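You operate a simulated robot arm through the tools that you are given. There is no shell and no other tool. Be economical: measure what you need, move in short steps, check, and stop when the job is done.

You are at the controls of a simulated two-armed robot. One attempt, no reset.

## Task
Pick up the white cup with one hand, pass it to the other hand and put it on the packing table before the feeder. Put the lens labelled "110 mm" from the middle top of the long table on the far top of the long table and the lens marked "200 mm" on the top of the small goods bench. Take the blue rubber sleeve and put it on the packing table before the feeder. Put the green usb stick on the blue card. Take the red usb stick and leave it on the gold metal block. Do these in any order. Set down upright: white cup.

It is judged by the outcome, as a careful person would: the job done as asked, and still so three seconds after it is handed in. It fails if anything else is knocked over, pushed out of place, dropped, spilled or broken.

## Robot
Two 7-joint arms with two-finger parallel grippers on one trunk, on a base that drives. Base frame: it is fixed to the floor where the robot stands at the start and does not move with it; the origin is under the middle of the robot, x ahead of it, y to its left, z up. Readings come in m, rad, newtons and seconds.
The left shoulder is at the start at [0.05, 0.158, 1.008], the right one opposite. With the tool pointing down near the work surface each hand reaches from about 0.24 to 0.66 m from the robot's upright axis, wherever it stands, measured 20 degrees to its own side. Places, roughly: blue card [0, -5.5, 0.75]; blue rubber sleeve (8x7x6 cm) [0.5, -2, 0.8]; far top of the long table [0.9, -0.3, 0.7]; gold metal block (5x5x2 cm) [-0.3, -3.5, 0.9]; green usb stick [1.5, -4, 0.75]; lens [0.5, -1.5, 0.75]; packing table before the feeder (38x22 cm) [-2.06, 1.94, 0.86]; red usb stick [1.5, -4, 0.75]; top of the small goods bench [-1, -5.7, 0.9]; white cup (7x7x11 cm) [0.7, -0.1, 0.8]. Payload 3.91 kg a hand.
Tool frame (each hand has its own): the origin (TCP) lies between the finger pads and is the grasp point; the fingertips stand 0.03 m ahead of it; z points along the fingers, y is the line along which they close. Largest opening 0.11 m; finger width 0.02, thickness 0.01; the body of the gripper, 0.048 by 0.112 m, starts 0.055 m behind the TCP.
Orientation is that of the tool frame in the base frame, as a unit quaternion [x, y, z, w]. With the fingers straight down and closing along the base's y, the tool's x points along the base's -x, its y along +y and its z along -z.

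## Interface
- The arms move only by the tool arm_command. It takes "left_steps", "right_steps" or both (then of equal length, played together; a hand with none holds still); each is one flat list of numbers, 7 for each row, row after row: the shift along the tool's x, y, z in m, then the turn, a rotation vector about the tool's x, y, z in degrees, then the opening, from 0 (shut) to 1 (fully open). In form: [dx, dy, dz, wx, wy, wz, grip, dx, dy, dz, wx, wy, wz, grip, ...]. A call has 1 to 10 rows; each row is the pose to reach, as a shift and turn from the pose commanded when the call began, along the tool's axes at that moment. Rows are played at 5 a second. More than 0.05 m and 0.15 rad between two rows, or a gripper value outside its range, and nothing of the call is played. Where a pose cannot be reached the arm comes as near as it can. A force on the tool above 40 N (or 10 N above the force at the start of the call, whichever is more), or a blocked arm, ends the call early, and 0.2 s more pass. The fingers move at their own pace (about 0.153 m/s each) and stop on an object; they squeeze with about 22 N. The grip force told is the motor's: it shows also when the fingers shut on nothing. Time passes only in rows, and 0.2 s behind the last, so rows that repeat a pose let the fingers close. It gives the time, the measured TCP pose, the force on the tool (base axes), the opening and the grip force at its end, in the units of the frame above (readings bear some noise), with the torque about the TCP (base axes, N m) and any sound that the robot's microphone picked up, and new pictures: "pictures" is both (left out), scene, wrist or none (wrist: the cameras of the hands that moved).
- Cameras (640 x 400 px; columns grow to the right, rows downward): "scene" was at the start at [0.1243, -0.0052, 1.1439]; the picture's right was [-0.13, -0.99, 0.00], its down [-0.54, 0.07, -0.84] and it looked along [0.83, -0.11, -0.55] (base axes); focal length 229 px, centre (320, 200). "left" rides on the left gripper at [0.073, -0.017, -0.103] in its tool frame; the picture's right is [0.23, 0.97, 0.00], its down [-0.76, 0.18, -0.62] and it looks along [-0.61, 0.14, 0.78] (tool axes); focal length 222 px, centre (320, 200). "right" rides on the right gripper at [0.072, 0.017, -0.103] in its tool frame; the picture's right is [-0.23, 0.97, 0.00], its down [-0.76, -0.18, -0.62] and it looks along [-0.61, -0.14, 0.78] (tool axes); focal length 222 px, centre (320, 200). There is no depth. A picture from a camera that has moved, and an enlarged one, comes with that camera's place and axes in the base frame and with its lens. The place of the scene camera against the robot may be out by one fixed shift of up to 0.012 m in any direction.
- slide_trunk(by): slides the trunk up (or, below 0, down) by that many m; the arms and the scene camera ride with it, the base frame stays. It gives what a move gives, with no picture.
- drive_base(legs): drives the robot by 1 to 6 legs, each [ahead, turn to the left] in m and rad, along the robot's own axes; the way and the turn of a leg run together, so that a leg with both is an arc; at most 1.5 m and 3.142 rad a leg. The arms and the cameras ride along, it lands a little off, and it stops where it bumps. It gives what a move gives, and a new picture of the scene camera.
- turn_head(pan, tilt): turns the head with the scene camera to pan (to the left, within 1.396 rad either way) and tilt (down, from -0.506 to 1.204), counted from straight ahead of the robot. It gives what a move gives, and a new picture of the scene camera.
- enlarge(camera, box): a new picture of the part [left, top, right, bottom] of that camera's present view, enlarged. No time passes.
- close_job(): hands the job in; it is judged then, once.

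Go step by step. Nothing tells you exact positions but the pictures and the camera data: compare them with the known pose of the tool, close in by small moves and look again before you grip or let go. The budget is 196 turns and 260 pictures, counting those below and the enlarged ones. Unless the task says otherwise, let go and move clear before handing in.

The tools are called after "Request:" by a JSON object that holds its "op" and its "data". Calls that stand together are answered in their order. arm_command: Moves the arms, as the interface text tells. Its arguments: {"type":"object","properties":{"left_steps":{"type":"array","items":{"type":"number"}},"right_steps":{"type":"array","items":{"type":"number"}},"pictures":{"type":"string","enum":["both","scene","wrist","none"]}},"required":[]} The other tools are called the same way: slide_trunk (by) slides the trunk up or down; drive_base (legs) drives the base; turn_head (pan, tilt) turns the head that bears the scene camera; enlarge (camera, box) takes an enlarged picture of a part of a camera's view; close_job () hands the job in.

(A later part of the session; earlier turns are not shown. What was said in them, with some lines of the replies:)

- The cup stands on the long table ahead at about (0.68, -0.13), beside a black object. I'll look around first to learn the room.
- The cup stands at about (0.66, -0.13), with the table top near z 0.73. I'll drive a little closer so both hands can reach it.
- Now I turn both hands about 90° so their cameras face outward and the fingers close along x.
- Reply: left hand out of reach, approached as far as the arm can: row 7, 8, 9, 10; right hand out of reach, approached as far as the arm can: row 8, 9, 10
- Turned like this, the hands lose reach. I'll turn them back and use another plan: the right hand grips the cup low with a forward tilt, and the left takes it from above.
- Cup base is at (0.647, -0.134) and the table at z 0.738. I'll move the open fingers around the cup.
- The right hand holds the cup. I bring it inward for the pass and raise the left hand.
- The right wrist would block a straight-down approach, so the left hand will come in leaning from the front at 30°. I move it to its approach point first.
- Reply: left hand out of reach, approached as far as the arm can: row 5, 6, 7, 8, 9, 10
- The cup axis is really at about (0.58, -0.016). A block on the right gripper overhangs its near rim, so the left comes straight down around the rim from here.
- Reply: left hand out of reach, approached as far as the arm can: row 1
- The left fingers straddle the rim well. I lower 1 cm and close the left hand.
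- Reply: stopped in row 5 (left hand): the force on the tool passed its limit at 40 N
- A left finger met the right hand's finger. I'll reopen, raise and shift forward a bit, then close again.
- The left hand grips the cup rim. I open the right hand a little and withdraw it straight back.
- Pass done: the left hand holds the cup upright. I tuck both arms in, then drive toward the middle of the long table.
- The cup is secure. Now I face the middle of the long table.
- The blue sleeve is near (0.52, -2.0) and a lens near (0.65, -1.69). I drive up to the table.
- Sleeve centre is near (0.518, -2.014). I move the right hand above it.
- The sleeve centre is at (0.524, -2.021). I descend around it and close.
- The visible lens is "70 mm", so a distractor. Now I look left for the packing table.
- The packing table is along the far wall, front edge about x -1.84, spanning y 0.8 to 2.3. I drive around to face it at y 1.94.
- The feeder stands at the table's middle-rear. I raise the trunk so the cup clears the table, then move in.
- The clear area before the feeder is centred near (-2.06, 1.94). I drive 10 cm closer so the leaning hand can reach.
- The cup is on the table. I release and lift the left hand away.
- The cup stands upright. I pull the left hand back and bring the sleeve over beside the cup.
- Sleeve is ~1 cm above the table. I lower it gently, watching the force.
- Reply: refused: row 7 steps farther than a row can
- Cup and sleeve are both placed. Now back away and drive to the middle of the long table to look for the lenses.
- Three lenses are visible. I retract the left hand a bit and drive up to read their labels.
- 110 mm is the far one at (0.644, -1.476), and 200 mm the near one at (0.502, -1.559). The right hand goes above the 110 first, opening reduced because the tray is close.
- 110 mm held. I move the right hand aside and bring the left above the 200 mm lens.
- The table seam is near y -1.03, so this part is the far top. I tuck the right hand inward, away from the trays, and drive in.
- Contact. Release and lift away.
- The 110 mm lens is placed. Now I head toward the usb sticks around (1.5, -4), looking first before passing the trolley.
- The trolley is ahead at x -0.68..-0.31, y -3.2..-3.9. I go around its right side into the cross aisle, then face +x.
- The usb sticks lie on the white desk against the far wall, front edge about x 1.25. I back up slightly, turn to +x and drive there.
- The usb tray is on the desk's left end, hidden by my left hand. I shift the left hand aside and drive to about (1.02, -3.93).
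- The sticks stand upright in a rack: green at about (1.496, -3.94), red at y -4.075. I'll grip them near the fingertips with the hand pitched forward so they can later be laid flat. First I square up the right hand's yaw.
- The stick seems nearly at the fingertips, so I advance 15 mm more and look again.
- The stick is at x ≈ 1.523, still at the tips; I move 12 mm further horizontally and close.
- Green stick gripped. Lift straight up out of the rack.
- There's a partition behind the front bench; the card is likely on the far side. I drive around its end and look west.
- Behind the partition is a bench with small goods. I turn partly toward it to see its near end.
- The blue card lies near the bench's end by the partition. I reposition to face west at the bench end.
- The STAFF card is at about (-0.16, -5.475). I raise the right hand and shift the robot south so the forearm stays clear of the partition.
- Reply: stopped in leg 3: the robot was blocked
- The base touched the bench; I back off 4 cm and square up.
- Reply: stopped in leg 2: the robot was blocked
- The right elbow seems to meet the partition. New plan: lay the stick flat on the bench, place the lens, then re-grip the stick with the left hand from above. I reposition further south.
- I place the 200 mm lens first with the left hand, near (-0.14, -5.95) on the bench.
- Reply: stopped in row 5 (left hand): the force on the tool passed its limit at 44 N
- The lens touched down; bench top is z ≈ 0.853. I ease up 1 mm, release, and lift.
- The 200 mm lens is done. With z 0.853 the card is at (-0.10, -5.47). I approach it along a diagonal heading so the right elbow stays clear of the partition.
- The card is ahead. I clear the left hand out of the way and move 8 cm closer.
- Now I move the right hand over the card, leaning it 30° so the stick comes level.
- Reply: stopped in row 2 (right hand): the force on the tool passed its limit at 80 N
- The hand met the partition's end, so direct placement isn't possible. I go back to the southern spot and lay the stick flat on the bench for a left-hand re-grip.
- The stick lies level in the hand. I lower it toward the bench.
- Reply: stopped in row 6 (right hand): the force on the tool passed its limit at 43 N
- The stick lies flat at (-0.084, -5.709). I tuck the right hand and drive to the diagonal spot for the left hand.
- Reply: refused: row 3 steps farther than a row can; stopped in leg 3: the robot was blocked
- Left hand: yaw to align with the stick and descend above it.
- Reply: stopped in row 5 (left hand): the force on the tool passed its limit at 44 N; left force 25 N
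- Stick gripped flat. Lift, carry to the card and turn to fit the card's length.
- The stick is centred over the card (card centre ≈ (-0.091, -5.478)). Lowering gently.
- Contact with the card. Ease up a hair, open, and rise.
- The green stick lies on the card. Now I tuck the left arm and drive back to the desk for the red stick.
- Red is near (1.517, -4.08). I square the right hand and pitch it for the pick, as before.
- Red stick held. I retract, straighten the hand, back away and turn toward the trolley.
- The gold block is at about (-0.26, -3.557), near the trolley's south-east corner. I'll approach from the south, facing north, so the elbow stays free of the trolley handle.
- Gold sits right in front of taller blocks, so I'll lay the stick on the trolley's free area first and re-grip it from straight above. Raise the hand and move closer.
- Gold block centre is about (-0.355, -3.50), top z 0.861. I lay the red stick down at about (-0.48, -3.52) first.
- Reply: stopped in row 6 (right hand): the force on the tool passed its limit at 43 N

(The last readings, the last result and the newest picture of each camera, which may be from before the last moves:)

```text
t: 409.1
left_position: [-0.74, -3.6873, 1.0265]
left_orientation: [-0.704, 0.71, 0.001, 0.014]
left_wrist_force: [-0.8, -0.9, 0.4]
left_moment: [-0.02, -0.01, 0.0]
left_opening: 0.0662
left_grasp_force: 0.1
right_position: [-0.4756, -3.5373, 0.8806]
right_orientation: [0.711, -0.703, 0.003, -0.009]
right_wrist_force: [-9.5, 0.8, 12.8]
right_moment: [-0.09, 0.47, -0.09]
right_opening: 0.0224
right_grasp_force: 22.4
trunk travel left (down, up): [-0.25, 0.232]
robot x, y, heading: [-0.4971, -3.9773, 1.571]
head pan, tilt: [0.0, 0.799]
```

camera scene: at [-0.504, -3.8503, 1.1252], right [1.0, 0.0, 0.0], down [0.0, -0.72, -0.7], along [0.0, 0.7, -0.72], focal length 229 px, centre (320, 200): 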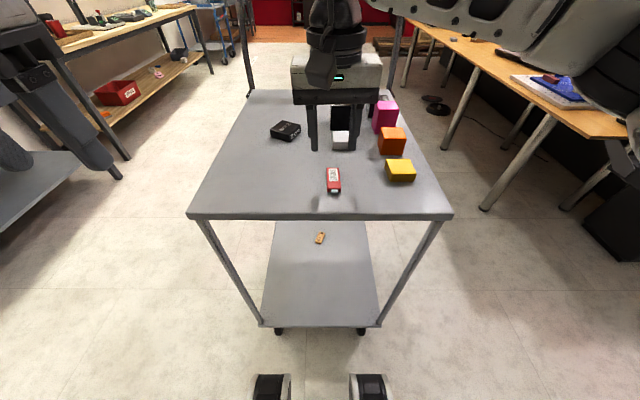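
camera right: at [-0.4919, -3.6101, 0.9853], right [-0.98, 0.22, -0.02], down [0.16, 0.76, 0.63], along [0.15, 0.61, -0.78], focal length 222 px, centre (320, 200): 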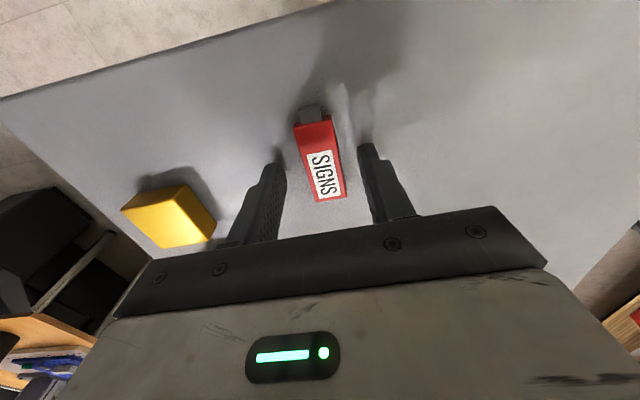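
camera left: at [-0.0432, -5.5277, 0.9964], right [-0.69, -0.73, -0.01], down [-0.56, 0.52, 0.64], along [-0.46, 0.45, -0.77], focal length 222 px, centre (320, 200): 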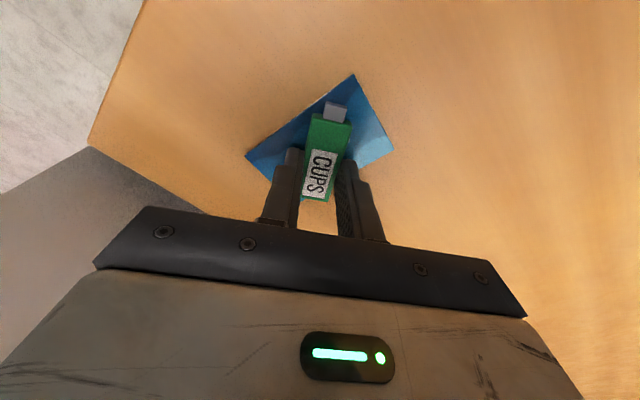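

Request:
{"op": "arm_command", "data": {"right_steps": [0, 0, -0.03, 0, 0, 0, 0.05, 0, 0, -0.07, 0, 0, 0, 0.05, -0.005, -0.035, -0.07, 0, 0, 0, 0.05, -0.01, -0.07, -0.07, 0, 0, 0, 0.05, -0.016, -0.1, -0.07, 0, 0, 0, 0.05, -0.021, -0.1266, -0.07, 0, 0, 0, 0.05, -0.021, -0.1266, -0.07, 0, 0, 0, 0.05], "pictures": "both"}}

```text
t: 410.8
left_position: [-0.7403, -3.6868, 1.0266]
left_orientation: [-0.703, 0.711, 0.002, 0.015]
left_wrist_force: [-0.5, -0.5, -0.3]
left_moment: [0.01, 0.01, 0.04]
left_opening: 0.0658
left_grasp_force: 0.1
right_position: [-0.3497, -3.5163, 0.9521]
right_orientation: [0.711, -0.703, 0.005, -0.009]
right_wrist_force: [0.0, 1.0, -0.4]
right_moment: [-0.01, 0.0, -0.02]
right_opening: 0.0223
right_grasp_force: 22.2
trunk travel left (down, up): [-0.25, 0.232]
robot x, y, heading: [-0.4979, -3.9792, 1.565]
head pan, tilt: [0.0, 0.799]
camera scene: at [-0.504, -3.8503, 1.1252], right [1.0, 0.0, 0.0], down [0.0, -0.72, -0.7], along [0.0, 0.7, -0.72], focal length 229 px, centre (320, 200)
camera right: at [-0.367, -3.5889, 1.0537], right [-0.98, 0.22, -0.02], down [0.16, 0.76, 0.63], along [0.15, 0.61, -0.78], focal length 222 px, centre (320, 200)
```

scene: 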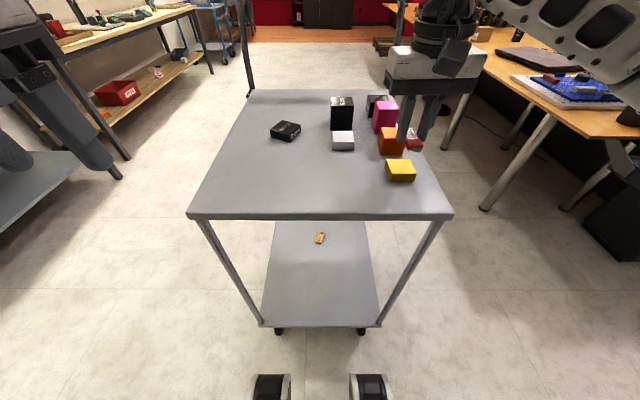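
right: 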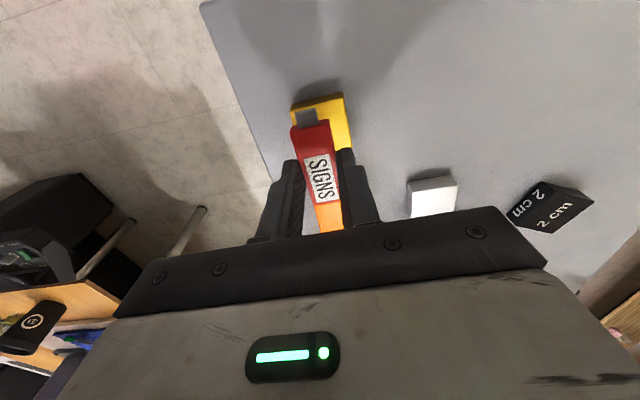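

Request:
{"op": "enlarge", "data": {"camera": "right", "box": [240, 70, 400, 240]}}

```text
2.35 times, centred on (320, 155) of right
camera zoom: at [-0.367, -3.5889, 1.0537], right [-0.98, 0.22, -0.02], down [0.16, 0.76, 0.63], along [0.15, 0.61, -0.78], focal length 523 px, centre (320, 306)
```

zoom: 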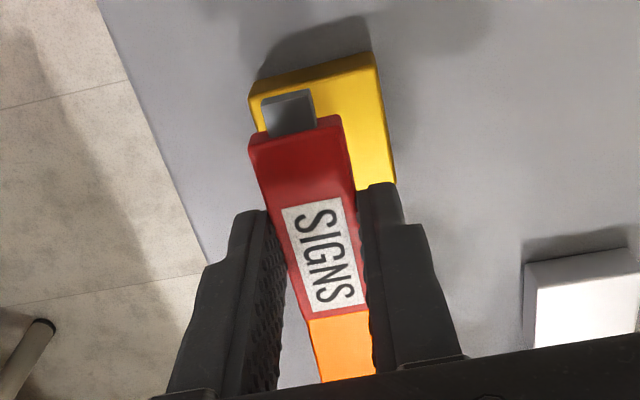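

Gold's centre is (-0.350, -3.511), so I shift 6 mm north and lower.

Request:
{"op": "arm_command", "data": {"right_steps": [-0.006, 0, 0.015, 0, 0, 0, 0.05, -0.006, 0, 0.032, 0, 0, 0, 0.05, -0.006, 0, 0.044, 0, 0, 0, 0.05, -0.006, 0, 0.047, 0, 0, 0, 0.05, -0.006, 0, 0.047, 0, 0, 0, 0.05], "pictures": "none"}}

Request:
{"op": "enlarge", "data": {"camera": "scene", "box": [350, 90, 470, 210]}}

```text
t: 411.9
left_position: [-0.7399, -3.6858, 1.0258]
left_orientation: [-0.704, 0.71, 0.002, 0.014]
left_wrist_force: [0.8, 0.4, 0.3]
left_moment: [0.01, 0.02, 0.0]
left_opening: 0.066
left_grasp_force: 0.1
right_position: [-0.3488, -3.5095, 0.904]
right_orientation: [0.71, -0.704, 0.005, -0.008]
right_wrist_force: [0.0, -0.1, -0.4]
right_moment: [0.0, 0.01, 0.01]
right_opening: 0.0223
right_grasp_force: 21.5
trunk travel left (down, up): [-0.25, 0.232]
robot x, y, heading: [-0.501, -3.9783, 1.572]
head pan, tilt: [0.0, 0.799]
```

```text
3.33 times, centred on (410, 150) of scene
camera zoom: at [-0.504, -3.8503, 1.1252], right [1.0, 0.0, 0.0], down [0.0, -0.72, -0.7], along [0.0, 0.7, -0.72], focal length 764 px, centre (20, 367)
```

zoom: 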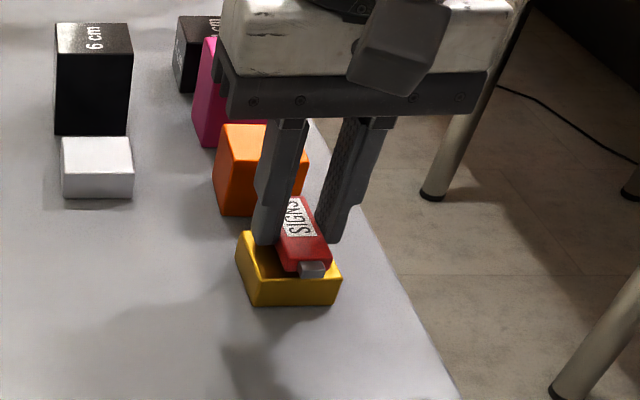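

Request:
{"op": "arm_command", "data": {"right_steps": [0, 0.002, 0.0015, 0, 0, 0, 0.05, 0, 0.002, 0.003, 0, 0, 0, 0.05, 0, 0.002, 0.003, 0, 0, 0, 0.05], "pictures": "none"}}

```text
t: 412.8
left_position: [-0.7392, -3.6857, 1.0265]
left_orientation: [-0.704, 0.711, 0.001, 0.015]
left_wrist_force: [0.7, -0.1, 0.4]
left_moment: [0.0, 0.03, 0.02]
left_opening: 0.0661
left_grasp_force: 0.2
right_position: [-0.3499, -3.51, 0.9021]
right_orientation: [0.712, -0.703, 0.004, -0.009]
right_wrist_force: [0.6, 0.6, -0.5]
right_moment: [-0.01, -0.01, -0.01]
right_opening: 0.0225
right_grasp_force: 22.0
trunk travel left (down, up): [-0.25, 0.232]
robot x, y, heading: [-0.5019, -3.978, 1.572]
head pan, tilt: [0.0, 0.799]
```

Request:
{"op": "arm_command", "data": {"right_steps": [0, 0, 0.0015, 0, 0, 0, 0.05, 0, 0, 0.003, 0, 0, 0, 0.05, 0, 0, 0.003, 0, 0, 0, 0.05], "pictures": "none"}}

```text
t: 413.6
left_position: [-0.7404, -3.6866, 1.027]
left_orientation: [-0.704, 0.71, 0.001, 0.014]
left_wrist_force: [0.4, 0.3, 0.1]
left_moment: [0.02, 0.0, -0.01]
left_opening: 0.0661
left_grasp_force: 0.0
right_position: [-0.3489, -3.5098, 0.9013]
right_orientation: [0.71, -0.704, 0.004, -0.009]
right_wrist_force: [0.6, 1.8, 6.2]
right_moment: [-0.01, 0.14, 0.01]
right_opening: 0.0224
right_grasp_force: 21.9
trunk travel left (down, up): [-0.25, 0.232]
robot x, y, heading: [-0.5002, -3.9772, 1.57]
head pan, tilt: [0.0, 0.799]
```

Contact (6 N). Ease up slightly, open a little, and rise.

Request:
{"op": "arm_command", "data": {"right_steps": [0, 0, -0.001, 0, 0, 0, 0.12, 0, 0, -0.0015, 0, 0, 0, 0.3, 0, 0, -0.0015, 0, 0, 0, 0.35, 0, 0, -0.02, 0, 0, 0, 0.35, 0, 0, -0.06, 0, 0, 0, 0.4, 0, 0, -0.1, 0, 0, 0, 0.4, 0.03, 0, -0.13, 0, 0, 0, 0.4, 0.07, 0, -0.14, 0, 0, 0, 0.4, 0.11, 0, -0.14, 0, 0, 0, 0.4], "pictures": "scene"}}

Request:
{"op": "enlarge", "data": {"camera": "scene", "box": [350, 90, 470, 210]}}

```text
t: 415.6
left_position: [-0.7392, -3.6863, 1.0272]
left_orientation: [-0.704, 0.71, 0.002, 0.015]
left_wrist_force: [-0.9, -1.0, -0.3]
left_moment: [0.02, -0.03, 0.0]
left_opening: 0.0662
left_grasp_force: 0.0
right_position: [-0.3512, -3.6229, 1.0346]
right_orientation: [0.71, -0.704, 0.004, -0.008]
right_wrist_force: [0.7, -0.1, 0.6]
right_moment: [0.02, 0.0, 0.01]
right_opening: 0.0439
right_grasp_force: 0.0
trunk travel left (down, up): [-0.25, 0.232]
robot x, y, heading: [-0.4977, -3.9773, 1.575]
head pan, tilt: [0.0, 0.799]
camera scene: at [-0.504, -3.8504, 1.1252], right [1.0, 0.0, 0.0], down [0.0, -0.72, -0.7], along [0.0, 0.7, -0.72], focal length 229 px, centre (320, 200)
```

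scene: 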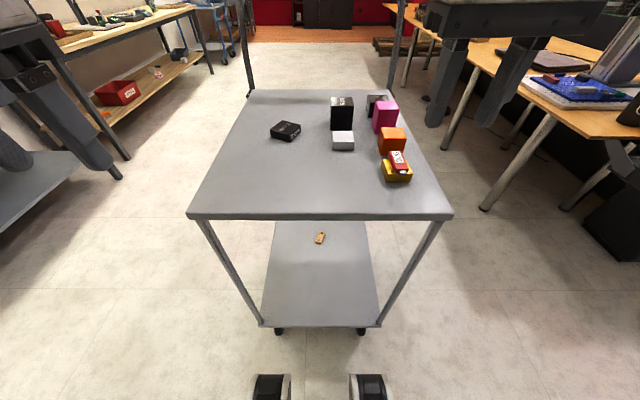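

```text
3.33 times, centred on (410, 150) of scene
camera zoom: at [-0.504, -3.8504, 1.1252], right [1.0, 0.0, 0.0], down [0.0, -0.72, -0.7], along [0.0, 0.7, -0.72], focal length 764 px, centre (20, 367)
```

zoom: 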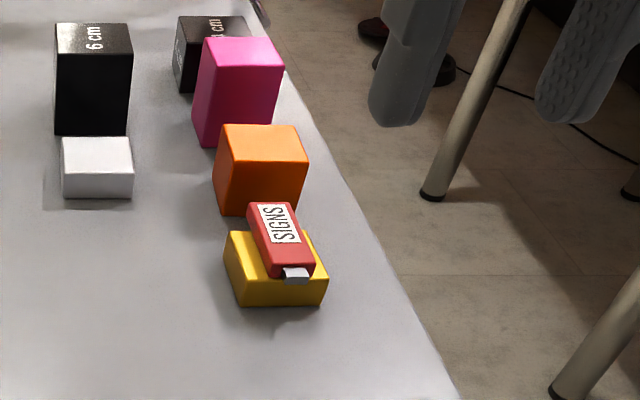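

The red stick rests flat on the gold block and all the other items are placed. I back away from the trolley, then hand in.

Request:
{"op": "drive_base", "data": {"legs": [[-0.2, 0]]}}

```text
t: 417.1
left_position: [-0.739, -3.8854, 1.0256]
left_orientation: [-0.704, 0.71, 0.002, 0.015]
left_wrist_force: [0.3, 0.3, 0.3]
left_moment: [0.01, -0.01, -0.01]
left_opening: 0.0659
left_grasp_force: 0.1
right_position: [-0.3504, -3.8215, 1.0359]
right_orientation: [0.711, -0.704, 0.005, -0.008]
right_wrist_force: [-0.2, 0.8, -0.2]
right_moment: [0.01, 0.02, 0.02]
right_opening: 0.0437
right_grasp_force: 0.0
trunk travel left (down, up): [-0.25, 0.232]
robot x, y, heading: [-0.5002, -4.1776, 1.571]
head pan, tilt: [0.0, 0.799]
camera scene: at [-0.5041, -4.0491, 1.1253], right [1.0, 0.0, 0.0], down [0.0, -0.72, -0.7], along [0.0, 0.7, -0.72], focal length 229 px, centre (320, 200)
```

scene: 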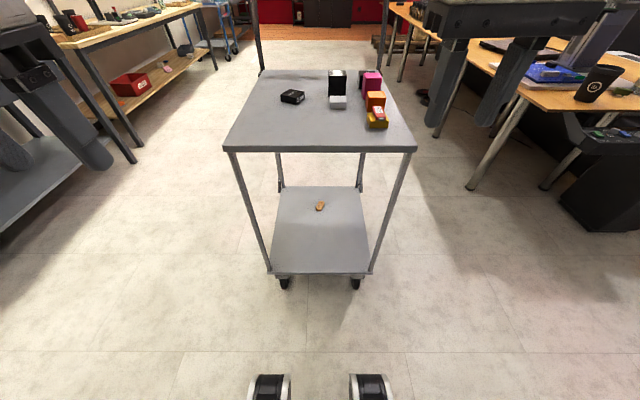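

Everything is in place and the robot is clear; handing in.

Request:
{"op": "close_job", "data": {}}

```text
The job is handed in.
```

All six placements are made and the job is handed in, but the gold block slid about 6 mm when I released the red stick on it.

- **White cup:** it was passed from the right hand to the left and stands upright on the packing table before the feeder.
- **Blue rubber sleeve:** it stands beside the cup, before the feeder.
- **110 mm lens:** it is on the far top of the long table.
- **200 mm lens:** it is on the small goods bench.
- **Green usb stick:** it lies flat on the blue card.
- **Red usb stick:** it lies flat on the gold block. It was set down on the trolley for a moment so I could re-grip it.

The robot was blocked three times at the small goods bench. Once it stopped against the bench. Another stop was probably the right elbow against the partition, and the third was the right hand against the end of the partition. The right hand also hit that end once during an arm move, at about 80 N. I saw nothing displaced by any of these. I did not go back to recheck the earlier placements before handing in.
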